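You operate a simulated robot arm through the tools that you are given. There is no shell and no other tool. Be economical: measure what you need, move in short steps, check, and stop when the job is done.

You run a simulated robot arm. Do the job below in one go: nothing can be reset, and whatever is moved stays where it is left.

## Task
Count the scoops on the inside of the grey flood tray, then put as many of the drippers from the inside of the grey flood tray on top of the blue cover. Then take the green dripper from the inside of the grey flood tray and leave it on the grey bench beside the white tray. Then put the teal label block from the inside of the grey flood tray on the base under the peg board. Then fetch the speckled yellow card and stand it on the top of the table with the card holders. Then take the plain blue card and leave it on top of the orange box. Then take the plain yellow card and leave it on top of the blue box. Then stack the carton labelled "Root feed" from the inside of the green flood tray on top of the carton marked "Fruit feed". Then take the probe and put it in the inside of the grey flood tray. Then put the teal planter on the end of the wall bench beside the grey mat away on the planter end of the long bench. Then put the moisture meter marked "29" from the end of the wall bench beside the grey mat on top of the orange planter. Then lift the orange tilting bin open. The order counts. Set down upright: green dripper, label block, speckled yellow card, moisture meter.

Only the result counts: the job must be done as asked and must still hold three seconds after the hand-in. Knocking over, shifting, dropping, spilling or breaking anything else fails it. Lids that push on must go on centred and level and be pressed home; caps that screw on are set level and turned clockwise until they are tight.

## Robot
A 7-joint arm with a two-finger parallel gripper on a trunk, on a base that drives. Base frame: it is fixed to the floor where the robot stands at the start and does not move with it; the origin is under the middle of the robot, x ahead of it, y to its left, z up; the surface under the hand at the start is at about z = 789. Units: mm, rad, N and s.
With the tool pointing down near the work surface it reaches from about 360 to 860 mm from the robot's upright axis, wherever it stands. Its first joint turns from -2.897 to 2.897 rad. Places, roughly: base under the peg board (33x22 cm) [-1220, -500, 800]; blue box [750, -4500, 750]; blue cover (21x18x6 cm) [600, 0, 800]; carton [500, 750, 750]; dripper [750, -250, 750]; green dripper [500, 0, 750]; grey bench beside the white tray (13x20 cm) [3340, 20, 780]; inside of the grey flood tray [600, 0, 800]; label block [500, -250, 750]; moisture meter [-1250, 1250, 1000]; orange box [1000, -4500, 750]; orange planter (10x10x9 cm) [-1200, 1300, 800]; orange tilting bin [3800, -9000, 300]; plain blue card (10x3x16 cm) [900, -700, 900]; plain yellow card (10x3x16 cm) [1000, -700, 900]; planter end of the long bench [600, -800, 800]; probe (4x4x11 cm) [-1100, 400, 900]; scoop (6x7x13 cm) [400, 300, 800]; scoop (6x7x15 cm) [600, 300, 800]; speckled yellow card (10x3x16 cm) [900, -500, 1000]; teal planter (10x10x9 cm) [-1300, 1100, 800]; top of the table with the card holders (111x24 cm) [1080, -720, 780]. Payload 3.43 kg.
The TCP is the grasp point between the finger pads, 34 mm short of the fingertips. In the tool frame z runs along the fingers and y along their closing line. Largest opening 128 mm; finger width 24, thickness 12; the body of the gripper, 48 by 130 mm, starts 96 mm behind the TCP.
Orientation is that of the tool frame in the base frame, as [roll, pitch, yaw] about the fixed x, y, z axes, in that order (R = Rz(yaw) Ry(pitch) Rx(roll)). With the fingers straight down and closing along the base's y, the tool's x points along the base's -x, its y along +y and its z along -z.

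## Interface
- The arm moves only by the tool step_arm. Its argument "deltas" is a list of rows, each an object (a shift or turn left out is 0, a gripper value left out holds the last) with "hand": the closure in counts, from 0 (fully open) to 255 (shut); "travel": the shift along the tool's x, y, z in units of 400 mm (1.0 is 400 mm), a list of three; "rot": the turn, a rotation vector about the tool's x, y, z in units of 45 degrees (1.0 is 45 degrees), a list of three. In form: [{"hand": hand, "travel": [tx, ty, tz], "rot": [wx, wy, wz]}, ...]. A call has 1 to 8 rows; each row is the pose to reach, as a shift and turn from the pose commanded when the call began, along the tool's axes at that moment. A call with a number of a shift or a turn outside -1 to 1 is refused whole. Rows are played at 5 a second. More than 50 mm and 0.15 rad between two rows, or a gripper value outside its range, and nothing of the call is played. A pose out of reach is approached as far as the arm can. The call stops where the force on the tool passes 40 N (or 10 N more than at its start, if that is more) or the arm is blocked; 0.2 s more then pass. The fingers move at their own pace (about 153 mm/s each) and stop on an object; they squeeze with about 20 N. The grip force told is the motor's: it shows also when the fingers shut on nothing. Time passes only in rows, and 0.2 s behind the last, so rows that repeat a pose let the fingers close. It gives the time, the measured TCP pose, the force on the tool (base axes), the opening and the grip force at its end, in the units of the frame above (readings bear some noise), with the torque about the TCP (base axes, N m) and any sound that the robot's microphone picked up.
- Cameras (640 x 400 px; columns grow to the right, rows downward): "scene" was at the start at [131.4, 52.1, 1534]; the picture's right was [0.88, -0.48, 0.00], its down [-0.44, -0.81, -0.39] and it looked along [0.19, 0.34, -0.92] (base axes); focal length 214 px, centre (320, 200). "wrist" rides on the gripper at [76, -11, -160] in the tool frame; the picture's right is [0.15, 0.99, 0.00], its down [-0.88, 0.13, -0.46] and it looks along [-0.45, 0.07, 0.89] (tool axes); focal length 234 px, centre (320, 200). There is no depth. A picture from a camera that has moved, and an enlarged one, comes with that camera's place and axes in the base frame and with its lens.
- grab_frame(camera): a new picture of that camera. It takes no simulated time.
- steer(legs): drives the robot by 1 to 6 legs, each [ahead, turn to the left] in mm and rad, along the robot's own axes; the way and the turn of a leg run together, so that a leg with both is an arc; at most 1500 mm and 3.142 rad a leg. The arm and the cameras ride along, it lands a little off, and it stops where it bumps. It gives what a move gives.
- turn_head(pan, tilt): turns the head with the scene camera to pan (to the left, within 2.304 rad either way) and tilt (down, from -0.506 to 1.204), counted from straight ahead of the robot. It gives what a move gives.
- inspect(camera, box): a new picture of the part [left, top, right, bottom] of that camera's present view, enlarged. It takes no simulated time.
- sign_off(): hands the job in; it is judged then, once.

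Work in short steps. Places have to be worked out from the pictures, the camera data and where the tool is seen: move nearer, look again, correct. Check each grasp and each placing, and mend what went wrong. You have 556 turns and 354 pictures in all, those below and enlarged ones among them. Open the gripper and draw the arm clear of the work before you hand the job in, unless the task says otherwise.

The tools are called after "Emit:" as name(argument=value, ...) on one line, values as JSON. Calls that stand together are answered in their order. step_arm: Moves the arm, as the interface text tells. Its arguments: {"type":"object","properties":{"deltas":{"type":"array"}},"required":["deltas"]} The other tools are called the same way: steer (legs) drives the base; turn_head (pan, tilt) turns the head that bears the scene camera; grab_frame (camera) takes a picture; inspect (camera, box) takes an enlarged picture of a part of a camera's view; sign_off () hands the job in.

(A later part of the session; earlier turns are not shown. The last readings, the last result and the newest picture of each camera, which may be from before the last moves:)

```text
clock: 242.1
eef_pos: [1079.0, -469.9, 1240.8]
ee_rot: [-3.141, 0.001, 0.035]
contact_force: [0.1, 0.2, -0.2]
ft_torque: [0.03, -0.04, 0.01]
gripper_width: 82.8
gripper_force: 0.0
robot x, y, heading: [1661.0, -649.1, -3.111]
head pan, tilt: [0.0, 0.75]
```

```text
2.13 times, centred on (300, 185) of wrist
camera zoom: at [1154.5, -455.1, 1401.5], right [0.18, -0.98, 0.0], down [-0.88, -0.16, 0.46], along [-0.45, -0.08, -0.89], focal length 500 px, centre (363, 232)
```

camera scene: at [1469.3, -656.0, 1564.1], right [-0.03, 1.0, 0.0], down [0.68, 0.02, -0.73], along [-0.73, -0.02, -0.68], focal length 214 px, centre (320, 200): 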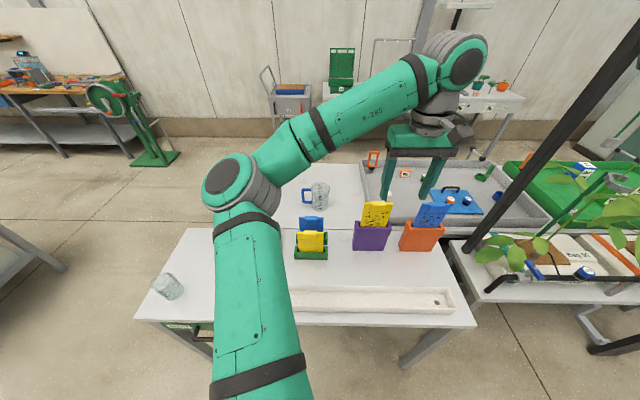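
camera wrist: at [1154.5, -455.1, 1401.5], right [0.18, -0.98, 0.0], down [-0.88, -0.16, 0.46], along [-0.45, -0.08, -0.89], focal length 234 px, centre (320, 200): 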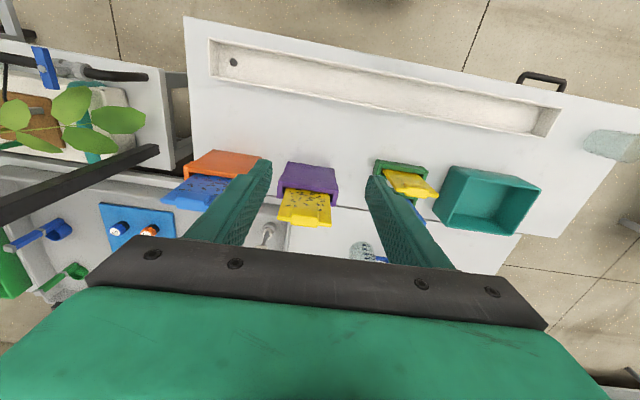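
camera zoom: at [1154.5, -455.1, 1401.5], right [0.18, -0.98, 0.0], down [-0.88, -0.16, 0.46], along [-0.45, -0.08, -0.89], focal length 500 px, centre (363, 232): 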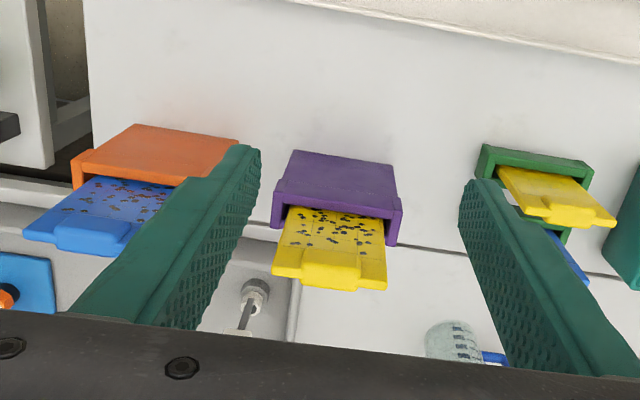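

The speckled yellow card's tab is at about (913, -466, 1039), leaning ~12° away from me in its slot. I'll drive 120 mm closer and turn the gripper 90° so it closes across the card's thickness.

Emit:
steer(legs=[[120, 0]])

Emit:
step_arm(deltas=[{"travel": [0.05, 0, 0], "rot": [0, 0, 0.17]}, {"travel": [0.1, 0, 0], "rot": [0, 0, 0.34]}, {"travel": [0.15, 0, 0], "rot": [0, 0, 0.51]}, {"travel": [0.2, 0, 0], "rot": [0, 0, 0.68]}, {"travel": [0.2, 0, 0], "rot": [0, 0, 0.85]}, {"travel": [0.2, 0, 0], "rot": [0, 0, 1.0]}])

Emit:
step_arm(deltas=[{"rot": [0, 0, 0.17]}, {"rot": [0, 0, 0.34]}, {"rot": [0, 0, 0.51]}, {"rot": [0, 0, 0.68]}, {"rot": [0, 0, 0.85]}, {"rot": [0, 0, 0.96]}])

Emit:
grab_frame(camera="wrist")

Emit:
grab_frame(camera="scene")

```text
clock: 243.3
eef_pos: [961.2, -472.4, 1241.1]
ee_rot: [3.141, 0.0, 0.033]
contact_force: [0.5, -0.9, 0.4]
ft_torque: [0.01, -0.06, -0.03]
gripper_width: 82.8
gripper_force: 0.0
robot x, y, heading: [1541.7, -655.2, -3.113]
head pan, tilt: [0.0, 0.75]
```

```text
clock: 244.7
eef_pos: [1040.4, -469.0, 1241.5]
ee_rot: [-3.142, 0.0, -0.754]
contact_force: [-0.2, -0.8, 0.3]
ft_torque: [-0.01, -0.03, 0.0]
gripper_width: 82.6
gripper_force: 0.1
robot x, y, heading: [1537.5, -654.6, -3.114]
head pan, tilt: [0.0, 0.75]
```

```text
clock: 246.1
eef_pos: [1040.0, -469.8, 1241.5]
ee_rot: [3.141, -0.001, -1.509]
contact_force: [-0.7, 0.4, -0.1]
ft_torque: [-0.03, 0.01, -0.02]
gripper_width: 82.9
gripper_force: 0.1
robot x, y, heading: [1540.7, -655.0, -3.115]
head pan, tilt: [0.0, 0.75]
```

```text
285 pictures are left
camera wrist: at [1056.0, -544.3, 1401.6], right [-0.98, -0.21, 0.0], down [-0.19, 0.87, 0.46], along [-0.09, 0.45, -0.89], focal length 234 px, centre (320, 200)
```

wrist: 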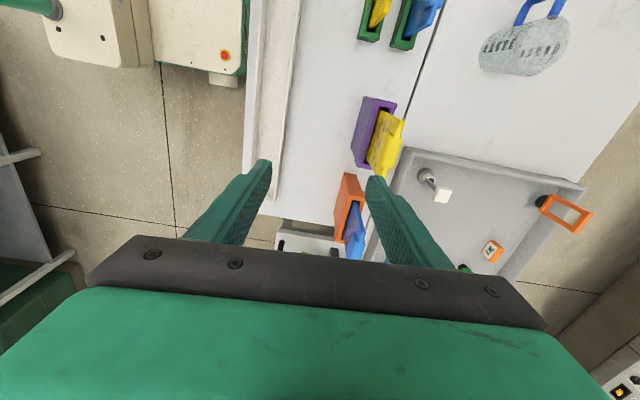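

```text
284 pictures are left
camera scene: at [1349.8, -659.3, 1564.0], right [-0.03, 1.0, 0.0], down [0.68, 0.02, -0.73], along [-0.73, -0.02, -0.68], focal length 214 px, centre (320, 200)
```

scene: 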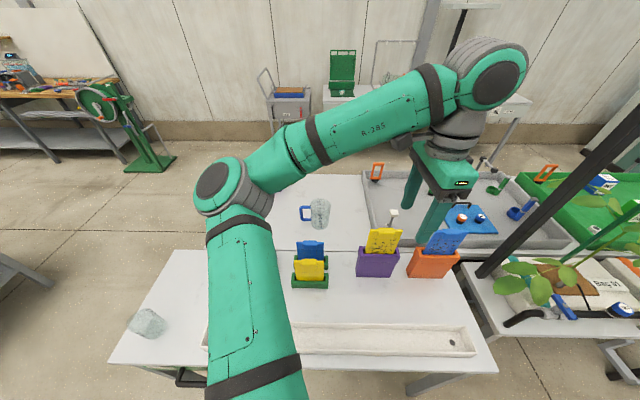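

Zooming on the card from this side view.

Emit:
inspect(camera="wrist", box=[320, 80, 448, 180])

Emit:
inspect(camera="scene", box=[280, 210, 480, 310])

```text
4.00 times, centred on (384, 130) of wrist
camera zoom: at [1056.0, -544.3, 1401.6], right [-0.98, -0.21, 0.0], down [-0.19, 0.87, 0.46], along [-0.09, 0.45, -0.89], focal length 937 px, centre (64, 480)
```

zoom: 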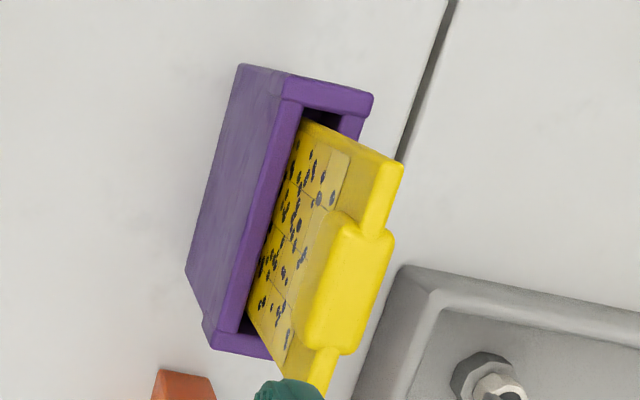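

```text
3.20 times, centred on (380, 260) of scene
camera zoom: at [1349.8, -659.3, 1564.0], right [-0.03, 1.0, 0.0], down [0.68, 0.02, -0.73], along [-0.73, -0.02, -0.68], focal length 686 px, centre (128, 8)
```

zoom: 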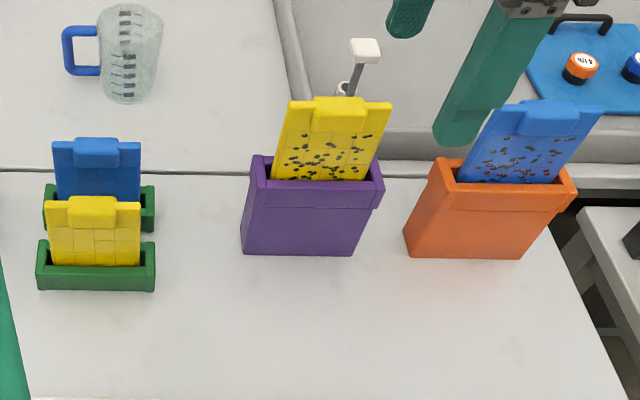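

Card body is ~18 mm thick with a thicker tab on top. I'll hover over the tab at z≈1150, squaring the yaw.

Emit:
step_arm(deltas=[{"travel": [-0.005, 0.09, 0.06], "rot": [0, 0, 0.03]}, {"travel": [-0.01, 0.18, 0.12], "rot": [0, 0, 0.06]}, {"travel": [-0.017, 0.2745, 0.2], "rot": [0, 0, 0.079]}])

Emit:
grab_frame(camera="wrist")

Emit:
inspect(camera="scene", box=[300, 170, 480, 290])

```text
clock: 246.9
eef_pos: [929.8, -469.6, 1162.2]
ee_rot: [3.141, 0.0, -1.568]
contact_force: [-0.4, -0.2, -1.4]
ft_torque: [0.01, 0.03, -0.03]
gripper_width: 82.7
gripper_force: 0.1
robot x, y, heading: [1537.9, -655.4, -3.112]
head pan, tilt: [0.0, 0.75]
```

```text
281 pictures are left
camera wrist: at [940.8, -545.8, 1321.8], right [-0.99, -0.15, 0.0], down [-0.13, 0.88, 0.46], along [-0.07, 0.45, -0.89], focal length 234 px, centre (320, 200)
```

wrist: 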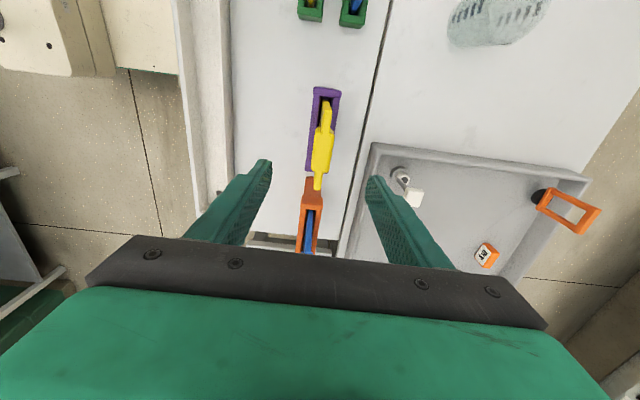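

```text
3.33 times, centred on (390, 230) of scene
camera zoom: at [1350.1, -659.3, 1564.1], right [-0.03, 1.0, 0.0], down [0.68, 0.02, -0.73], along [-0.73, -0.02, -0.68], focal length 715 px, centre (87, 100)
```

zoom: 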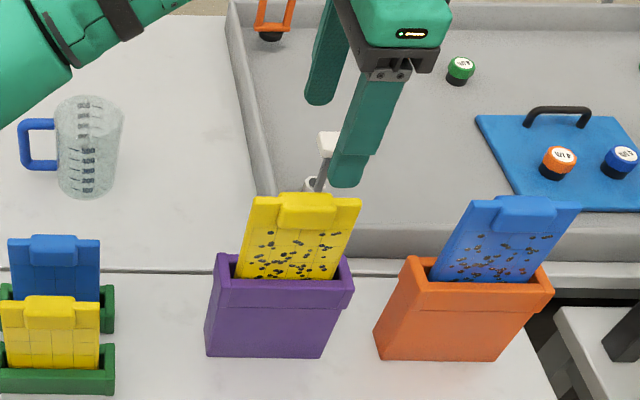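

Emit:
inspect(camera="wrist", box=[270, 80, 382, 200])

```text
3.33 times, centred on (326, 140) of wrist
camera zoom: at [940.8, -545.8, 1321.8], right [-0.99, -0.15, 0.0], down [-0.13, 0.88, 0.46], along [-0.07, 0.45, -0.89], focal length 781 px, centre (300, 400)
```

zoom: 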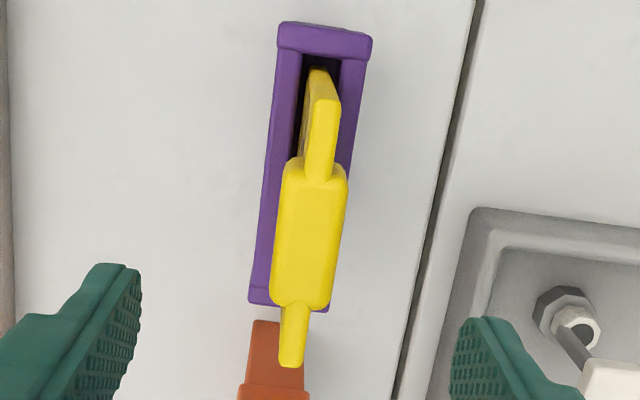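

The card stands vertical in its slot; the tab centre is at about (925, -472) with top z≈1050. Lowering to z≈1032 around the tab.

Emit:
step_arm(deltas=[{"travel": [0.006, 0.0125, 0.1]}, {"travel": [0.006, 0.0125, 0.2]}, {"travel": [0.006, 0.0125, 0.26]}])

Emit:
grab_frame(camera="wrist")

Emit:
inspect(camera="scene", box=[300, 170, 480, 290])

```text
clock: 247.7
eef_pos: [924.4, -472.6, 1056.1]
ee_rot: [3.141, 0.001, -1.568]
contact_force: [-0.4, -1.5, -0.7]
ft_torque: [0.01, 0.05, 0.01]
gripper_width: 82.7
gripper_force: 0.1
robot x, y, heading: [1539.7, -650.6, -3.114]
head pan, tilt: [0.0, 0.75]
```

```text
278 pictures are left
camera wrist: at [935.5, -548.4, 1216.1], right [-0.99, -0.15, 0.0], down [-0.13, 0.88, 0.46], along [-0.07, 0.45, -0.89], focal length 234 px, centre (320, 200)
```

wrist: 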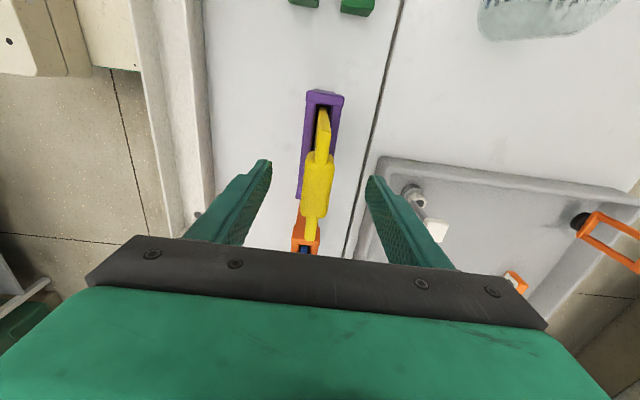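

```text
3.33 times, centred on (390, 230) of scene
camera zoom: at [1349.8, -659.3, 1564.1], right [-0.03, 1.0, 0.0], down [0.68, 0.02, -0.73], along [-0.73, -0.02, -0.68], focal length 715 px, centre (87, 100)
```

zoom: 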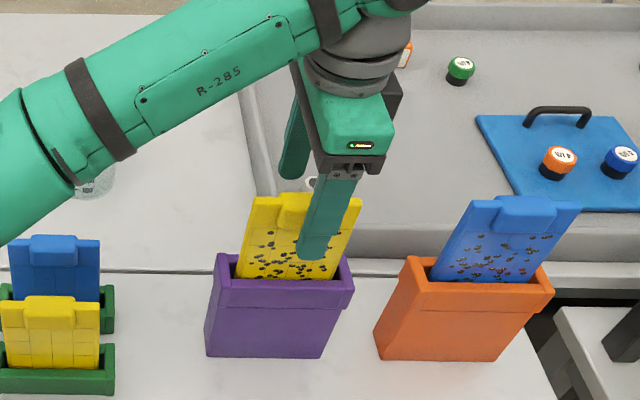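

Re-triangulated: the tab top is nearer z≈1018 and y≈-466. Lowering to z≈1006 and checking.

Emit:
step_arm(deltas=[{"travel": [-0.015, 0, 0.05]}, {"travel": [-0.015, 0, 0.1]}, {"travel": [-0.015, 0, 0.125]}])

Emit:
grab_frame(camera="wrist")

Emit:
inspect(camera="scene", box=[300, 170, 480, 290])

```text
clock: 248.5
eef_pos: [922.8, -466.8, 1007.7]
ee_rot: [-3.141, 0.0, -1.566]
contact_force: [0.3, -0.8, 0.3]
ft_torque: [-0.02, 0.01, 0.0]
gripper_width: 82.8
gripper_force: 0.1
robot x, y, heading: [1535.8, -649.4, -3.114]
head pan, tilt: [0.0, 0.75]
```

```text
276 pictures are left
camera wrist: at [935.4, -542.5, 1168.2], right [-0.99, -0.15, 0.0], down [-0.13, 0.88, 0.46], along [-0.07, 0.45, -0.89], focal length 234 px, centre (320, 200)
```

wrist: 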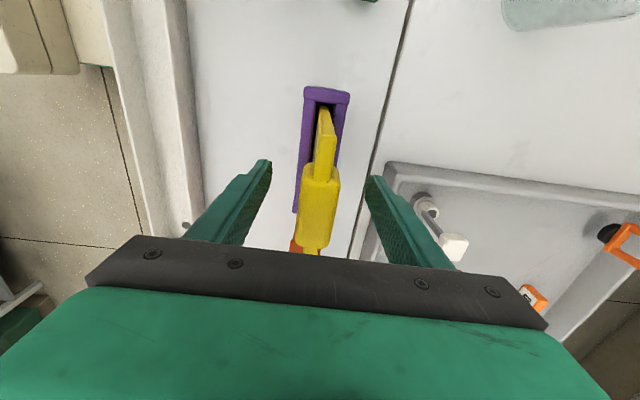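

```text
3.33 times, centred on (390, 230) of scene
camera zoom: at [1349.8, -659.3, 1564.0], right [-0.03, 1.0, 0.0], down [0.68, 0.02, -0.73], along [-0.73, -0.02, -0.68], focal length 715 px, centre (87, 100)
```

zoom: 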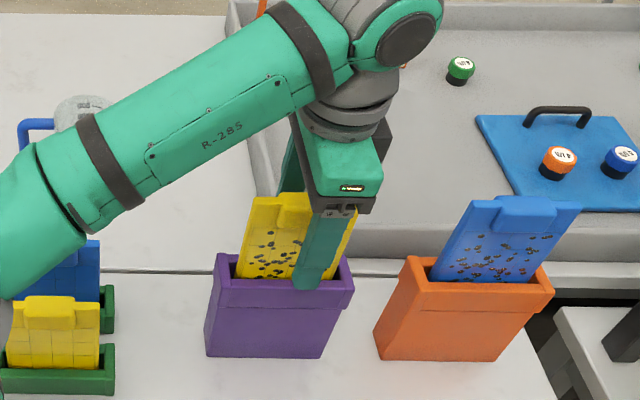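

The fingers straddle the tab. Closing.

Emit:
step_arm(deltas=[{"hand": 255}, {"hand": 255}, {"hand": 255}, {"hand": 255}])

Emit:
grab_frame(camera="wrist")

```text
clock: 249.5
eef_pos: [924.9, -467.4, 1007.6]
ee_rot: [-3.141, -0.001, -1.569]
contact_force: [0.3, 0.2, 0.2]
ft_torque: [0.0, 0.01, 0.02]
gripper_width: 23.5
gripper_force: 19.8
robot x, y, heading: [1536.9, -654.7, -3.111]
head pan, tilt: [0.0, 0.75]
```

```text
274 pictures are left
camera wrist: at [935.4, -542.5, 1168.2], right [-0.99, -0.15, 0.0], down [-0.13, 0.88, 0.46], along [-0.07, 0.45, -0.89], focal length 234 px, centre (320, 200)
```

wrist: 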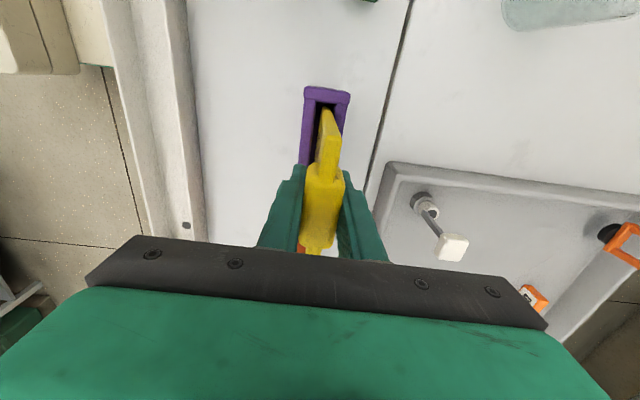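

Gripped (23.5 mm). Pulling straight up.

Emit:
step_arm(deltas=[{"travel": [0, 0, -0.04]}, {"travel": [0, 0, -0.1]}, {"travel": [0, 0, -0.17]}, {"travel": [0, 0, -0.25]}, {"travel": [0, 0, -0.34]}, {"travel": [0, 0, -0.42]}])

Emit:
grab_frame(camera="wrist")

Emit:
grab_frame(camera="scene")

```text
clock: 250.9
eef_pos: [922.5, -465.8, 1175.5]
ee_rot: [3.142, 0.002, -1.569]
contact_force: [-0.3, -0.3, -0.4]
ft_torque: [-0.04, -0.02, -0.01]
gripper_width: 23.7
gripper_force: 20.0
robot x, y, heading: [1537.4, -652.2, -3.113]
head pan, tilt: [0.0, 0.75]
```

```text
273 pictures are left
camera wrist: at [934.9, -541.7, 1335.6], right [-0.99, -0.15, 0.0], down [-0.13, 0.88, 0.46], along [-0.07, 0.45, -0.89], focal length 234 px, centre (320, 200)
```

wrist: 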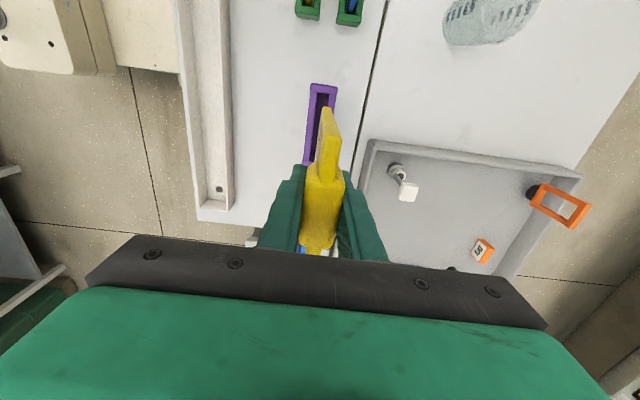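

```text
272 pictures are left
camera scene: at [1349.6, -659.3, 1564.0], right [-0.03, 1.0, 0.0], down [0.68, 0.02, -0.73], along [-0.73, -0.02, -0.68], focal length 214 px, centre (320, 200)
```

scene: 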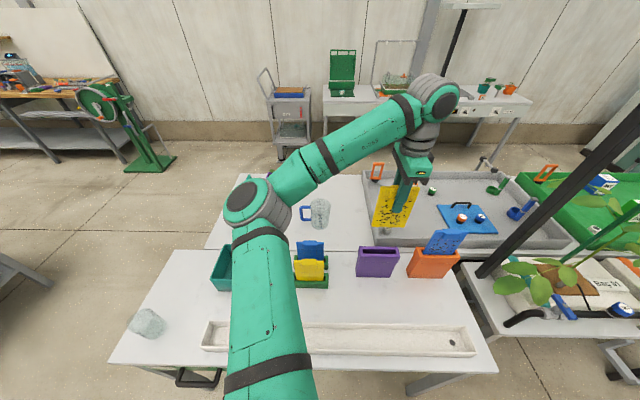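

The card is out of the holder. I'll move it to x≈1030 (free strip between holder and channel) and lower it.

Emit:
step_arm(deltas=[{"travel": [0, -0.09, 0]}, {"travel": [0, -0.18, 0]}, {"travel": [0, -0.2675, 0]}, {"travel": [0, -0.2675, 0.12]}, {"travel": [0, -0.2675, 0.24]}, {"travel": [0, -0.2675, 0.36]}, {"travel": [0, -0.2675, 0.48]}, {"travel": [0, -0.2675, 0.56]}])

Emit:
grab_frame(camera="wrist")

Emit:
inspect(camera="scene", box=[280, 170, 480, 370])

```text
clock: 252.7
eef_pos: [1031.9, -466.2, 950.9]
ee_rot: [3.141, 0.001, -1.57]
contact_force: [0.0, 1.1, -0.4]
ft_torque: [0.01, -0.03, -0.02]
gripper_width: 23.3
gripper_force: 20.1
robot x, y, heading: [1536.5, -653.6, -3.111]
head pan, tilt: [0.0, 0.75]
```

```text
271 pictures are left
camera wrist: at [1043.0, -541.0, 1111.4], right [-0.99, -0.15, 0.0], down [-0.13, 0.88, 0.46], along [-0.07, 0.45, -0.89], focal length 234 px, centre (320, 200)
```

wrist: 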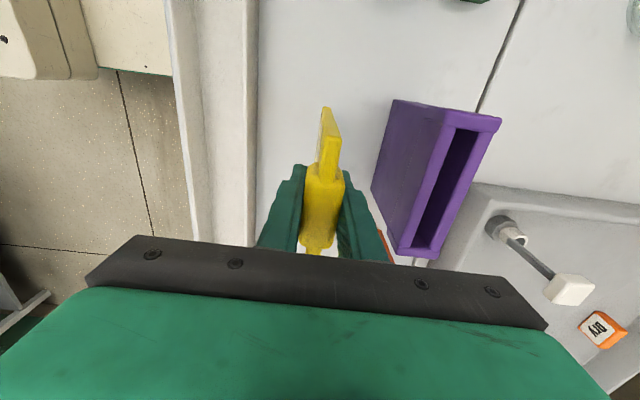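

```text
2.00 times, centred on (380, 270) of scene
camera zoom: at [1349.8, -659.3, 1564.1], right [-0.03, 1.0, 0.0], down [0.68, 0.02, -0.73], along [-0.73, -0.02, -0.68], focal length 429 px, centre (200, 60)
```

zoom: 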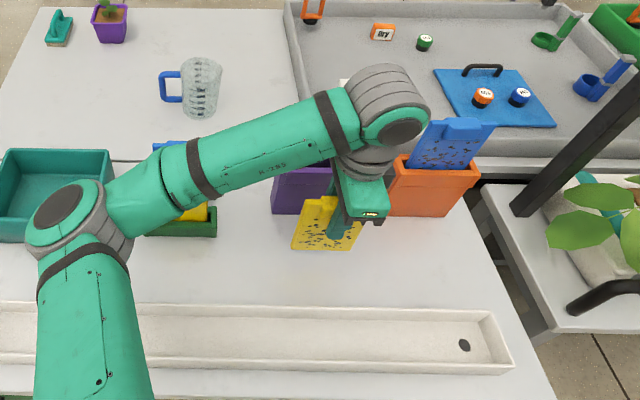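

Clear on both sides. Lowering toward contact.

Emit:
step_arm(deltas=[{"travel": [0, 0, 0.05]}])

Emit:
step_arm(deltas=[{"travel": [0, 0, 0.012]}])

Emit:
step_arm(deltas=[{"travel": [0, 0, 0.01]}])

Emit:
step_arm(deltas=[{"travel": [0, 0, 0.008]}])

```text
clock: 253.1
eef_pos: [1031.4, -467.1, 931.0]
ee_rot: [-3.141, 0.0, -1.569]
contact_force: [-0.5, -0.9, -0.6]
ft_torque: [-0.01, -0.02, 0.0]
gripper_width: 23.3
gripper_force: 19.9
robot x, y, heading: [1539.7, -655.0, -3.11]
head pan, tilt: [0.0, 0.75]
```

```text
clock: 253.5
eef_pos: [1031.5, -467.8, 927.1]
ee_rot: [3.141, 0.0, -1.567]
contact_force: [-0.4, -0.6, -1.2]
ft_torque: [-0.01, 0.02, -0.01]
gripper_width: 23.3
gripper_force: 20.6
robot x, y, heading: [1537.8, -654.1, -3.112]
head pan, tilt: [0.0, 0.75]
```

```text
clock: 253.9
eef_pos: [1031.2, -468.1, 921.2]
ee_rot: [-3.14, 0.0, -1.568]
contact_force: [-0.3, -0.8, -0.9]
ft_torque: [0.0, 0.01, 0.02]
gripper_width: 23.4
gripper_force: 20.1
robot x, y, heading: [1537.0, -654.3, -3.114]
head pan, tilt: [0.0, 0.75]
```

```text
clock: 254.3
eef_pos: [1032.2, -466.2, 919.1]
ee_rot: [3.142, 0.001, -1.568]
contact_force: [0.1, 0.4, -0.8]
ft_torque: [0.01, 0.0, 0.0]
gripper_width: 23.4
gripper_force: 20.0
robot x, y, heading: [1544.3, -652.1, -3.112]
head pan, tilt: [0.0, 0.75]
```

Still free at 919; continuing in small steps.

Emit:
step_arm(deltas=[{"travel": [0, 0, 0.008]}])

Emit:
step_arm(deltas=[{"travel": [0, 0, 0.007]}])

Emit:
step_arm(deltas=[{"travel": [0, 0, 0.007]}])

Emit:
step_arm(deltas=[{"travel": [0, 0, 0.007]}])

```text
clock: 254.7
eef_pos: [1032.5, -467.0, 914.5]
ee_rot: [3.141, 0.001, -1.568]
contact_force: [0.3, -0.2, -1.1]
ft_torque: [0.0, -0.03, 0.03]
gripper_width: 23.4
gripper_force: 20.1
robot x, y, heading: [1535.7, -651.5, -3.115]
head pan, tilt: [0.0, 0.75]
```

```text
clock: 255.1
eef_pos: [1032.1, -465.9, 912.6]
ee_rot: [-3.141, 0.001, -1.569]
contact_force: [-0.5, 1.2, 0.4]
ft_torque: [-0.01, 0.0, 0.02]
gripper_width: 23.3
gripper_force: 19.5
robot x, y, heading: [1536.0, -656.1, -3.111]
head pan, tilt: [0.0, 0.75]
```

```text
clock: 255.5
eef_pos: [1033.4, -466.6, 910.5]
ee_rot: [-3.141, -0.001, -1.568]
contact_force: [0.4, 0.1, -0.8]
ft_torque: [-0.01, 0.01, -0.02]
gripper_width: 23.3
gripper_force: 20.0
robot x, y, heading: [1540.8, -653.8, -3.108]
head pan, tilt: [0.0, 0.75]
```

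```text
clock: 255.9
eef_pos: [1032.9, -466.6, 906.2]
ee_rot: [3.141, 0.001, -1.566]
contact_force: [-0.7, 0.0, 0.0]
ft_torque: [0.0, 0.0, 0.0]
gripper_width: 23.3
gripper_force: 20.0
robot x, y, heading: [1538.5, -654.9, -3.111]
head pan, tilt: [0.0, 0.75]
```

Emit:
inspect(camera="scene", box=[320, 220, 420, 320])

Emit:
step_arm(deltas=[{"travel": [0, 0, 0.007]}])

Emit:
step_arm(deltas=[{"travel": [0, 0, 0.007]}])

```text
4.00 times, centred on (370, 270) of scene
camera zoom: at [1349.8, -659.3, 1564.0], right [-0.03, 1.0, 0.0], down [0.68, 0.02, -0.73], along [-0.73, -0.02, -0.68], focal length 858 px, centre (120, -80)
```

zoom: 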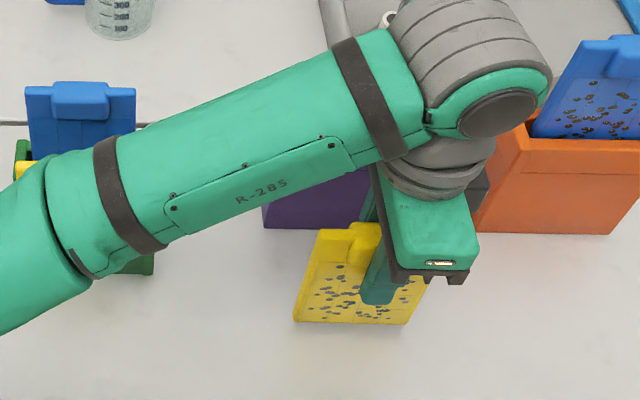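

```text
clock: 256.3
eef_pos: [1032.5, -467.7, 904.7]
ee_rot: [3.141, 0.0, -1.567]
contact_force: [-0.7, -0.8, -0.2]
ft_torque: [-0.01, 0.0, -0.04]
gripper_width: 23.6
gripper_force: 19.9
robot x, y, heading: [1538.2, -655.7, -3.114]
head pan, tilt: [0.0, 0.75]
```

```text
clock: 256.7
eef_pos: [1032.6, -466.2, 900.3]
ee_rot: [-3.141, 0.0, -1.569]
contact_force: [-0.1, 0.0, -1.3]
ft_torque: [0.0, -0.01, 0.0]
gripper_width: 23.3
gripper_force: 20.0
robot x, y, heading: [1539.6, -653.9, -3.111]
head pan, tilt: [0.0, 0.75]
```

The card's bottom edge reads about z≈807, so ~20 mm remain. Continuing.

Emit:
step_arm(deltas=[{"travel": [0, 0, 0.015]}])

Emit:
step_arm(deltas=[{"travel": [0, 0, 0.008]}])

Emit:
step_arm(deltas=[{"travel": [0, 0, 0.007]}])

Emit:
step_arm(deltas=[{"travel": [0, 0, 0.007]}])

```text
clock: 257.1
eef_pos: [1032.2, -466.3, 895.6]
ee_rot: [-3.141, -0.001, -1.568]
contact_force: [1.6, 0.6, 8.5]
ft_torque: [-0.17, -0.12, -0.01]
gripper_width: 23.2
gripper_force: 19.9
robot x, y, heading: [1538.5, -652.0, -3.112]
head pan, tilt: [0.0, 0.75]
```

```text
clock: 257.5
eef_pos: [1031.1, -467.2, 892.6]
ee_rot: [3.14, 0.002, -1.567]
contact_force: [0.6, 1.7, 16.3]
ft_torque: [0.02, -0.05, -0.02]
gripper_width: 23.1
gripper_force: 20.2
robot x, y, heading: [1538.7, -653.3, -3.11]
head pan, tilt: [0.0, 0.75]
```

```text
clock: 257.9
eef_pos: [1032.5, -466.8, 890.0]
ee_rot: [3.141, 0.0, -1.567]
contact_force: [-0.1, -0.3, 15.4]
ft_torque: [0.01, 0.04, 0.01]
gripper_width: 23.4
gripper_force: 19.8
robot x, y, heading: [1537.3, -653.2, -3.11]
head pan, tilt: [0.0, 0.75]
```

```text
clock: 258.3
eef_pos: [1032.2, -465.2, 887.9]
ee_rot: [3.141, 0.0, -1.568]
contact_force: [-0.4, -0.3, 20.9]
ft_torque: [-0.05, -0.03, -0.01]
gripper_width: 23.3
gripper_force: 20.2
robot x, y, heading: [1539.9, -650.0, -3.108]
head pan, tilt: [0.0, 0.75]
```

Seated firmly with the card flush. Releasing and rising.

Emit:
step_arm(deltas=[{"hand": 200, "travel": [0, 0, -0.008]}, {"hand": 130, "travel": [0, 0, -0.008]}, {"hand": 110, "travel": [0, 0, -0.008]}, {"hand": 110, "travel": [0, 0, -0.1]}, {"travel": [0, 0, -0.22]}, {"travel": [0, 0, -0.34]}, {"travel": [0, 0, -0.46]}, {"travel": [0, 0, -0.58]}])

Emit:
grab_frame(camera="scene")

Emit:
grab_frame(camera="wrist")

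```text
clock: 260.1
eef_pos: [1034.0, -465.5, 1117.8]
ee_rot: [-3.14, -0.001, -1.567]
contact_force: [-0.3, -0.3, 0.4]
ft_torque: [0.02, -0.03, 0.04]
gripper_width: 72.9
gripper_force: 0.0
robot x, y, heading: [1536.8, -657.4, -3.114]
head pan, tilt: [0.0, 0.75]
```

```text
268 pictures are left
camera scene: at [1349.7, -659.3, 1564.0], right [-0.03, 1.0, 0.0], down [0.68, 0.02, -0.73], along [-0.73, -0.02, -0.68], focal length 214 px, centre (320, 200)
```

scene: 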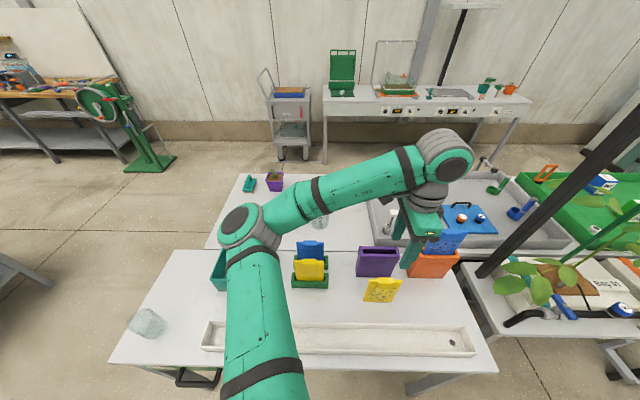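

```text
267 pictures are left
camera wrist: at [1043.9, -541.0, 1279.1], right [-0.99, -0.15, 0.0], down [-0.13, 0.88, 0.46], along [-0.07, 0.45, -0.89], focal length 234 px, centre (320, 200)
```

wrist: 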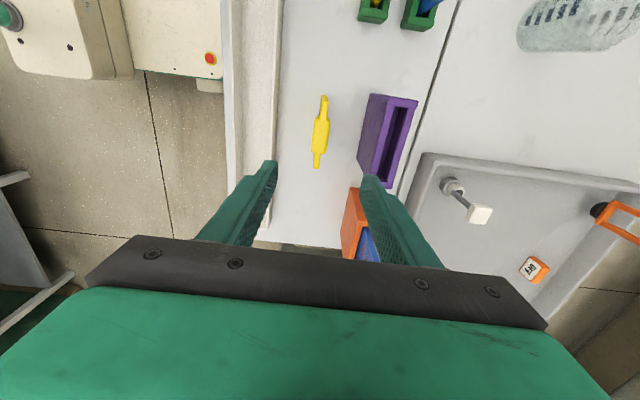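

The speckled yellow card stands upright on the table. Next the plain blue card; moving over the green holders near (945, -705).

Emit:
step_arm(deltas=[{"travel": [0.1, 0.035, -0.02]}, {"travel": [0.2, 0.07, -0.04]}, {"travel": [0.3, 0.105, -0.06]}, {"travel": [0.4, 0.14, -0.06]}, {"travel": [0.5, 0.175, -0.06]}, {"travel": [0.59, 0.21, -0.06]}])

Emit:
grab_frame(camera="wrist")

Emit:
grab_frame(camera="scene")

```text
clock: 261.5
eef_pos: [947.1, -702.5, 1142.1]
ee_rot: [3.141, 0.002, -1.569]
contact_force: [-0.3, 0.1, -0.1]
ft_torque: [-0.02, -0.03, -0.03]
gripper_width: 72.9
gripper_force: 0.0
robot x, y, heading: [1539.4, -655.1, -3.111]
head pan, tilt: [0.0, 0.75]
```

```text
266 pictures are left
camera wrist: at [959.4, -777.2, 1302.4], right [-0.99, -0.15, 0.0], down [-0.13, 0.88, 0.46], along [-0.07, 0.45, -0.89], focal length 234 px, centre (320, 200)
```

wrist: 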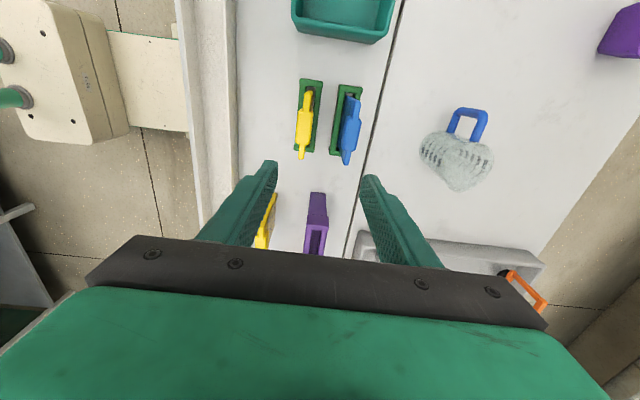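

```text
265 pictures are left
camera scene: at [1349.8, -659.1, 1564.0], right [-0.03, 1.0, 0.0], down [0.68, 0.02, -0.73], along [-0.73, -0.02, -0.68], focal length 214 px, centre (320, 200)
```

scene: 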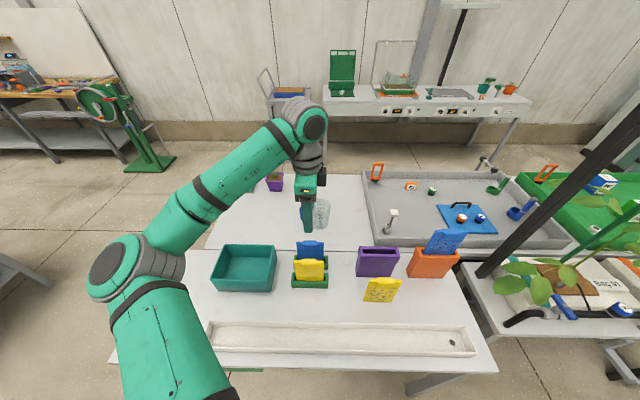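

Blue tab near (904, -716), yellow tab near (972, -713), both around z≈935. Narrowing the opening to ~56 mm and hovering over the blue.

Emit:
step_arm(deltas=[{"hand": 143, "travel": [0.02, 0.05, 0.1]}, {"travel": [0.034, 0.108, 0.2]}, {"travel": [0.034, 0.108, 0.28]}])

Emit:
grab_frame(camera="wrist")

Emit:
inspect(camera="scene", box=[250, 180, 410, 310])

```text
clock: 262.3
eef_pos: [904.7, -716.6, 1028.7]
ee_rot: [-3.141, 0.0, -1.566]
contact_force: [0.6, -0.2, -0.6]
ft_torque: [0.01, 0.0, 0.0]
gripper_width: 56.1
gripper_force: 0.1
robot x, y, heading: [1538.8, -656.3, -3.112]
head pan, tilt: [0.0, 0.75]
```

```text
264 pictures are left
camera wrist: at [916.8, -791.7, 1189.1], right [-0.99, -0.15, 0.0], down [-0.13, 0.88, 0.46], along [-0.07, 0.45, -0.89], focal length 234 px, centre (320, 200)
```

wrist: 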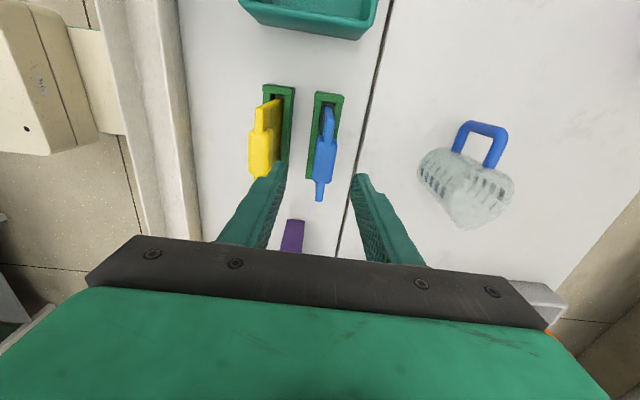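

```text
3.08 times, centred on (330, 245) of scene
camera zoom: at [1349.9, -659.3, 1564.1], right [-0.03, 1.0, 0.0], down [0.68, 0.02, -0.73], along [-0.73, -0.02, -0.68], focal length 660 px, centre (289, 62)
```

zoom: 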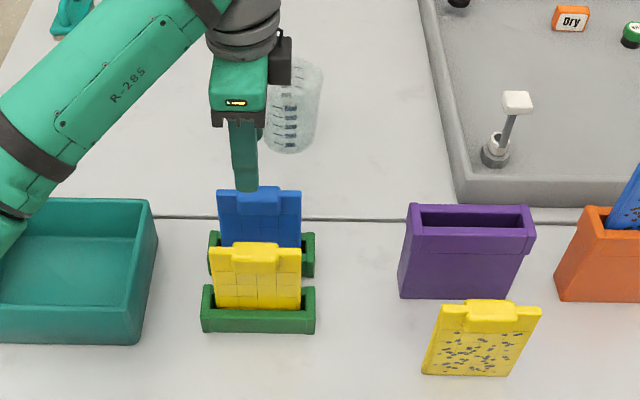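

Descending to z≈945 and checking alignment.

Emit:
step_arm(deltas=[{"travel": [0.006, 0.005, 0.1]}, {"travel": [0.006, 0.005, 0.2]}])

Emit:
grab_frame(camera="wrist")

Emit:
inspect(camera="scene", box=[250, 180, 410, 310])

```text
clock: 262.9
eef_pos: [903.4, -718.3, 950.9]
ee_rot: [3.141, 0.0, -1.566]
contact_force: [0.8, 0.8, -0.1]
ft_torque: [0.02, -0.01, 0.03]
gripper_width: 56.3
gripper_force: 0.1
robot x, y, heading: [1540.9, -654.9, -3.111]
head pan, tilt: [0.0, 0.75]
```

```text
262 pictures are left
camera wrist: at [914.5, -793.9, 1111.8], right [-0.99, -0.15, 0.0], down [-0.13, 0.88, 0.46], along [-0.07, 0.45, -0.89], focal length 234 px, centre (320, 200)
```

wrist: 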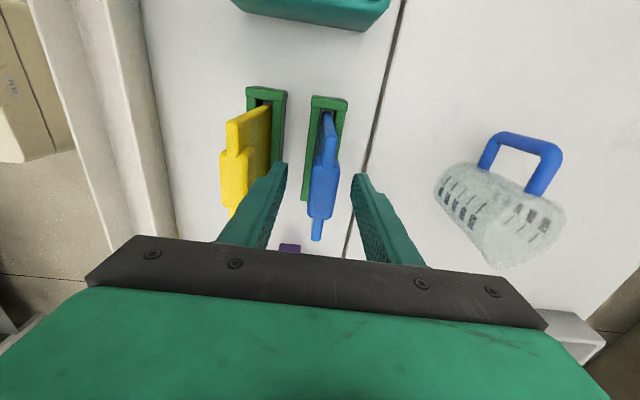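

```text
3.08 times, centred on (330, 245) of scene
camera zoom: at [1349.8, -659.4, 1564.1], right [-0.03, 1.0, 0.0], down [0.68, 0.02, -0.73], along [-0.73, -0.02, -0.68], focal length 660 px, centre (289, 62)
```

zoom: 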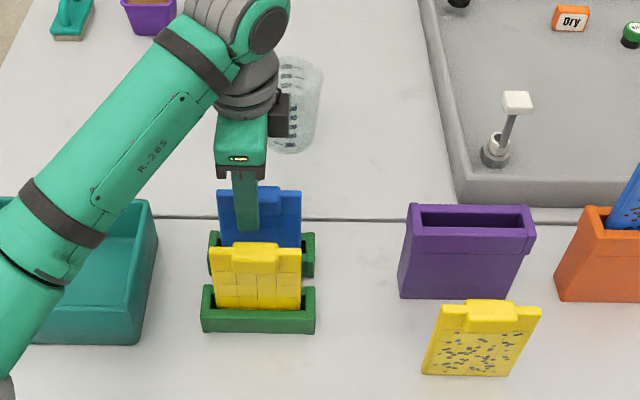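

Alignment is good within a few mm. Lowering to z≈928 and closing.

Emit:
step_arm(deltas=[{"travel": [-0.005, 0.004, 0.03]}, {"travel": [-0.005, 0.004, 0.057]}, {"hand": 255, "travel": [-0.005, 0.004, 0.057]}, {"hand": 255, "travel": [-0.005, 0.004, 0.057]}, {"hand": 255, "travel": [-0.005, 0.004, 0.057]}])

Emit:
grab_frame(camera="wrist")

```text
clock: 264.1
eef_pos: [901.8, -715.8, 928.5]
ee_rot: [-3.141, -0.002, -1.567]
contact_force: [0.0, 0.6, 0.5]
ft_torque: [-0.03, 0.0, -0.03]
gripper_width: 23.0
gripper_force: 20.3
robot x, y, heading: [1536.6, -653.1, -3.111]
head pan, tilt: [0.0, 0.75]
```

```text
260 pictures are left
camera wrist: at [913.1, -792.0, 1088.4], right [-0.99, -0.15, 0.0], down [-0.13, 0.88, 0.46], along [-0.07, 0.45, -0.89], focal length 234 px, centre (320, 200)
```

wrist: 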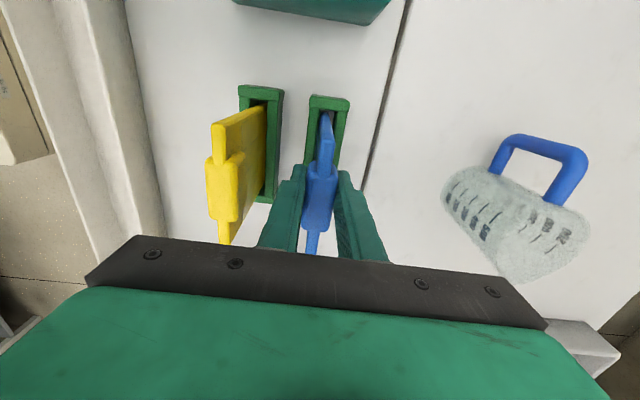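

Gripped. Lifting straight up past the yellow card's height.

Emit:
step_arm(deltas=[{"travel": [0, 0, -0.05]}, {"travel": [0, 0, -0.12]}, {"travel": [0, 0, -0.22]}, {"travel": [0, 0, -0.32]}, {"travel": [0, 0, -0.43]}, {"travel": [0, 0, -0.54]}, {"travel": [0, 0, -0.65]}])

Emit:
grab_frame(camera="scene")

```text
clock: 265.7
eef_pos: [900.7, -717.6, 1189.9]
ee_rot: [3.141, 0.0, -1.567]
contact_force: [-0.2, -0.1, -0.8]
ft_torque: [0.04, 0.0, 0.02]
gripper_width: 23.3
gripper_force: 20.0
robot x, y, heading: [1537.4, -656.5, -3.112]
head pan, tilt: [0.0, 0.75]
```

```text
259 pictures are left
camera scene: at [1349.6, -659.4, 1564.0], right [-0.03, 1.0, 0.0], down [0.68, 0.02, -0.73], along [-0.73, -0.02, -0.68], focal length 214 px, centre (320, 200)
```

scene: 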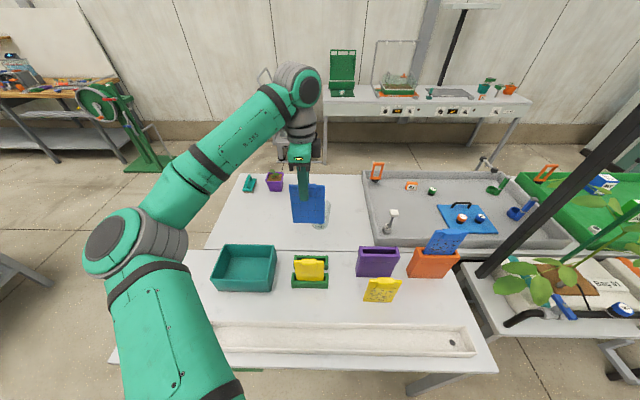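

Held. Tucking in, then driving round toward the island with the boxes (approach along its x<650 side).

Emit:
step_arm(deltas=[{"travel": [0, -0.12, 0]}, {"travel": [-0.02, -0.24, 0]}, {"travel": [-0.04, -0.36, 0]}, {"travel": [-0.07, -0.48, 0]}, {"travel": [-0.1, -0.59, 0]}])

Emit:
steer(legs=[[-150, 0], [0, 1.541], [1300, 0], [0, -1.571], [1430, 0], [0, 1.571]])

Emit:
turn_head(pan=0.3, tilt=0.5)

Emit:
grab_frame(camera="scene")

```text
clock: 266.9
eef_pos: [1138.3, -675.5, 1188.0]
ee_rot: [3.141, -0.002, -1.567]
contact_force: [0.1, 0.5, -0.6]
ft_torque: [0.02, 0.02, -0.03]
gripper_width: 23.1
gripper_force: 20.4
robot x, y, heading: [1538.7, -655.2, -3.111]
head pan, tilt: [0.0, 0.75]
```

```text
clock: 294.0
eef_pos: [261.9, -2312.9, 1186.9]
ee_rot: [3.141, 0.001, -0.082]
contact_force: [-0.8, -0.1, -0.8]
ft_torque: [0.03, -0.03, 0.03]
gripper_width: 23.1
gripper_force: 20.3
robot x, y, heading: [275.7, -1911.5, -1.626]
head pan, tilt: [0.0, 0.75]
```

```text
clock: 294.8
eef_pos: [261.7, -2314.2, 1187.7]
ee_rot: [3.141, 0.0, -0.083]
contact_force: [-0.3, 0.7, 0.2]
ft_torque: [0.0, 0.03, -0.03]
gripper_width: 23.3
gripper_force: 20.4
robot x, y, heading: [272.0, -1910.1, -1.628]
head pan, tilt: [0.3, 0.499]
```

```text
258 pictures are left
camera scene: at [289.6, -2104.5, 1586.0], right [-0.97, -0.24, 0.0], down [-0.12, 0.46, -0.88], along [0.21, -0.85, -0.48], focal length 214 px, centre (320, 200)
```

scene: 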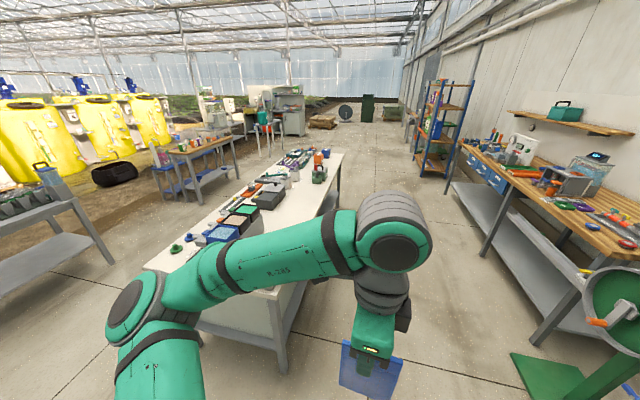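

Aisle clear beside the island. Driving along it.

Emit:
steer(legs=[[0, 0.062], [1500, 0], [800, 0]])

Emit:
turn_head(pan=0.9, tilt=0.6)

Emit:
grab_frame(camera="scene")

```text
clock: 306.6
eef_pos: [373.5, -4607.9, 1188.5]
ee_rot: [-3.141, 0.0, 0.021]
contact_force: [-0.9, -0.1, -0.2]
ft_torque: [-0.01, 0.03, 0.02]
gripper_width: 22.8
gripper_force: 20.4
robot x, y, heading: [345.4, -4203.9, -1.52]
head pan, tilt: [0.3, 0.499]
```

```text
clock: 307.6
eef_pos: [373.4, -4608.2, 1187.7]
ee_rot: [3.141, -0.001, 0.021]
contact_force: [0.3, 0.4, 0.3]
ft_torque: [-0.01, -0.02, 0.0]
gripper_width: 23.1
gripper_force: 20.1
robot x, y, heading: [348.2, -4205.7, -1.519]
head pan, tilt: [0.901, 0.6]
```

```text
257 pictures are left
camera scene: at [420.9, -4362.4, 1576.9], right [-0.58, -0.81, 0.0], down [-0.46, 0.33, -0.83], along [0.67, -0.48, -0.56], focal length 214 px, centre (320, 200)
```

scene: 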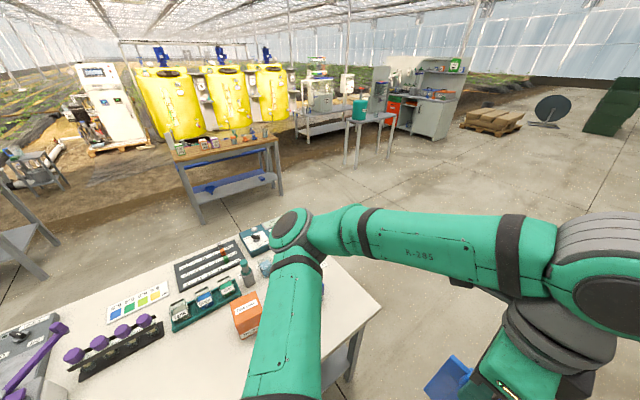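

The orange box is at about (870, -4385). I'll raise the card a little, step away from the table edge, and turn to face it.

Emit:
step_arm(deltas=[{"travel": [0, 0, -0.1]}, {"travel": [0, 0, -0.2]}])

Emit:
steer(legs=[[0, -0.3], [220, 0], [0, 1.82]])

Emit:
turn_head(pan=0.0, tilt=0.8)

Emit:
grab_frame(camera="scene")

Emit:
grab_frame(camera="wrist")

```text
clock: 308.1
eef_pos: [371.8, -4607.0, 1268.5]
ee_rot: [3.14, -0.001, 0.021]
contact_force: [1.0, 0.0, 0.1]
ft_torque: [0.02, 0.0, 0.01]
gripper_width: 22.9
gripper_force: 20.6
robot x, y, heading: [341.6, -4206.4, -1.522]
head pan, tilt: [0.901, 0.6]
```

```text
clock: 309.7
eef_pos: [259.6, -4598.8, 1267.2]
ee_rot: [3.141, 0.002, -0.259]
contact_force: [0.2, -0.6, -1.5]
ft_torque: [0.0, -0.01, 0.01]
gripper_width: 23.2
gripper_force: 20.1
robot x, y, heading: [346.7, -4205.6, -1.803]
head pan, tilt: [0.901, 0.6]
stopped in leg 1: the robot was blocked; the commanded pose is now the measured one
```

```text
clock: 310.9
eef_pos: [260.7, -4598.3, 1267.5]
ee_rot: [-3.141, 0.001, -0.259]
contact_force: [-0.3, -0.1, -0.2]
ft_torque: [0.02, -0.06, -0.01]
gripper_width: 23.1
gripper_force: 20.0
robot x, y, heading: [344.1, -4208.9, -1.8]
head pan, tilt: [0.0, 0.799]
```

```text
256 pictures are left
camera scene: at [301.9, -4386.9, 1560.1], right [-0.97, 0.23, 0.0], down [0.16, 0.7, -0.7], along [-0.16, -0.68, -0.72], focal length 214 px, centre (320, 200)
```

scene: 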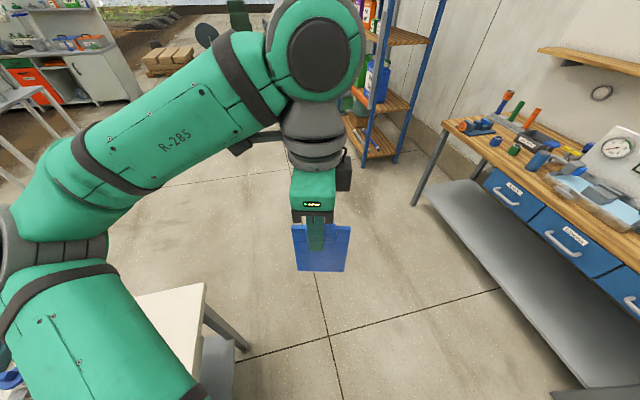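

```text
255 pictures are left
camera wrist: at [336.4, -4607.1, 1428.0], right [-0.11, -0.99, 0.0], down [-0.88, 0.1, 0.46], along [-0.45, 0.05, -0.89], focal length 234 px, centre (320, 200)
```

wrist: 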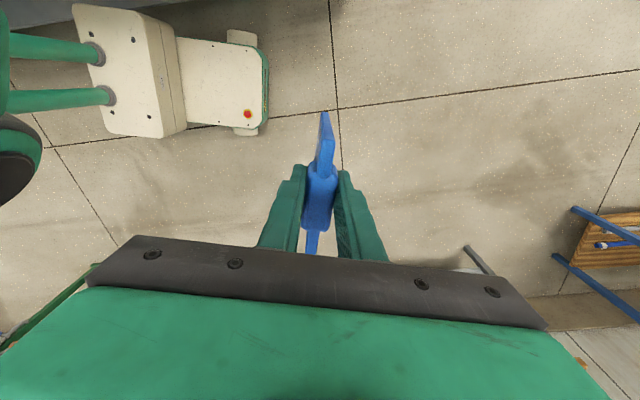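

The base corner touched the island while turning. Driving forward along this heading carries it away from the edge.

Emit:
steer(legs=[[220, 0]])

Emit:
turn_head(pan=1.6, tilt=0.8)

Emit:
grab_frame(camera="scene")

```text
clock: 312.6
eef_pos: [213.7, -4809.8, 1267.6]
ee_rot: [-3.141, 0.0, -0.255]
contact_force: [1.3, 0.2, -0.6]
ft_torque: [0.0, -0.01, 0.02]
gripper_width: 23.0
gripper_force: 19.6
robot x, y, heading: [295.7, -4416.3, -1.792]
head pan, tilt: [0.0, 0.799]
```

```text
clock: 314.2
eef_pos: [215.0, -4810.1, 1267.4]
ee_rot: [3.141, -0.001, -0.255]
contact_force: [0.3, -0.2, -0.7]
ft_torque: [0.0, -0.02, -0.02]
gripper_width: 23.2
gripper_force: 19.9
robot x, y, heading: [295.3, -4418.4, -1.793]
head pan, tilt: [1.6, 0.799]
```

```text
254 pictures are left
camera scene: at [351.4, -4534.5, 1560.0], right [-0.19, -0.98, 0.0], down [-0.7, 0.14, -0.7], along [0.68, -0.13, -0.72], focal length 214 px, centre (320, 200)
```

scene: 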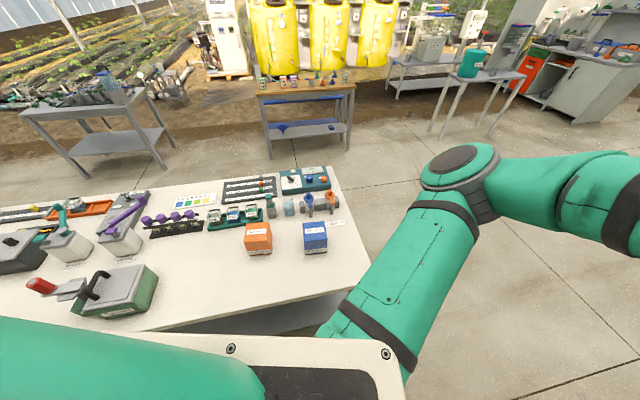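

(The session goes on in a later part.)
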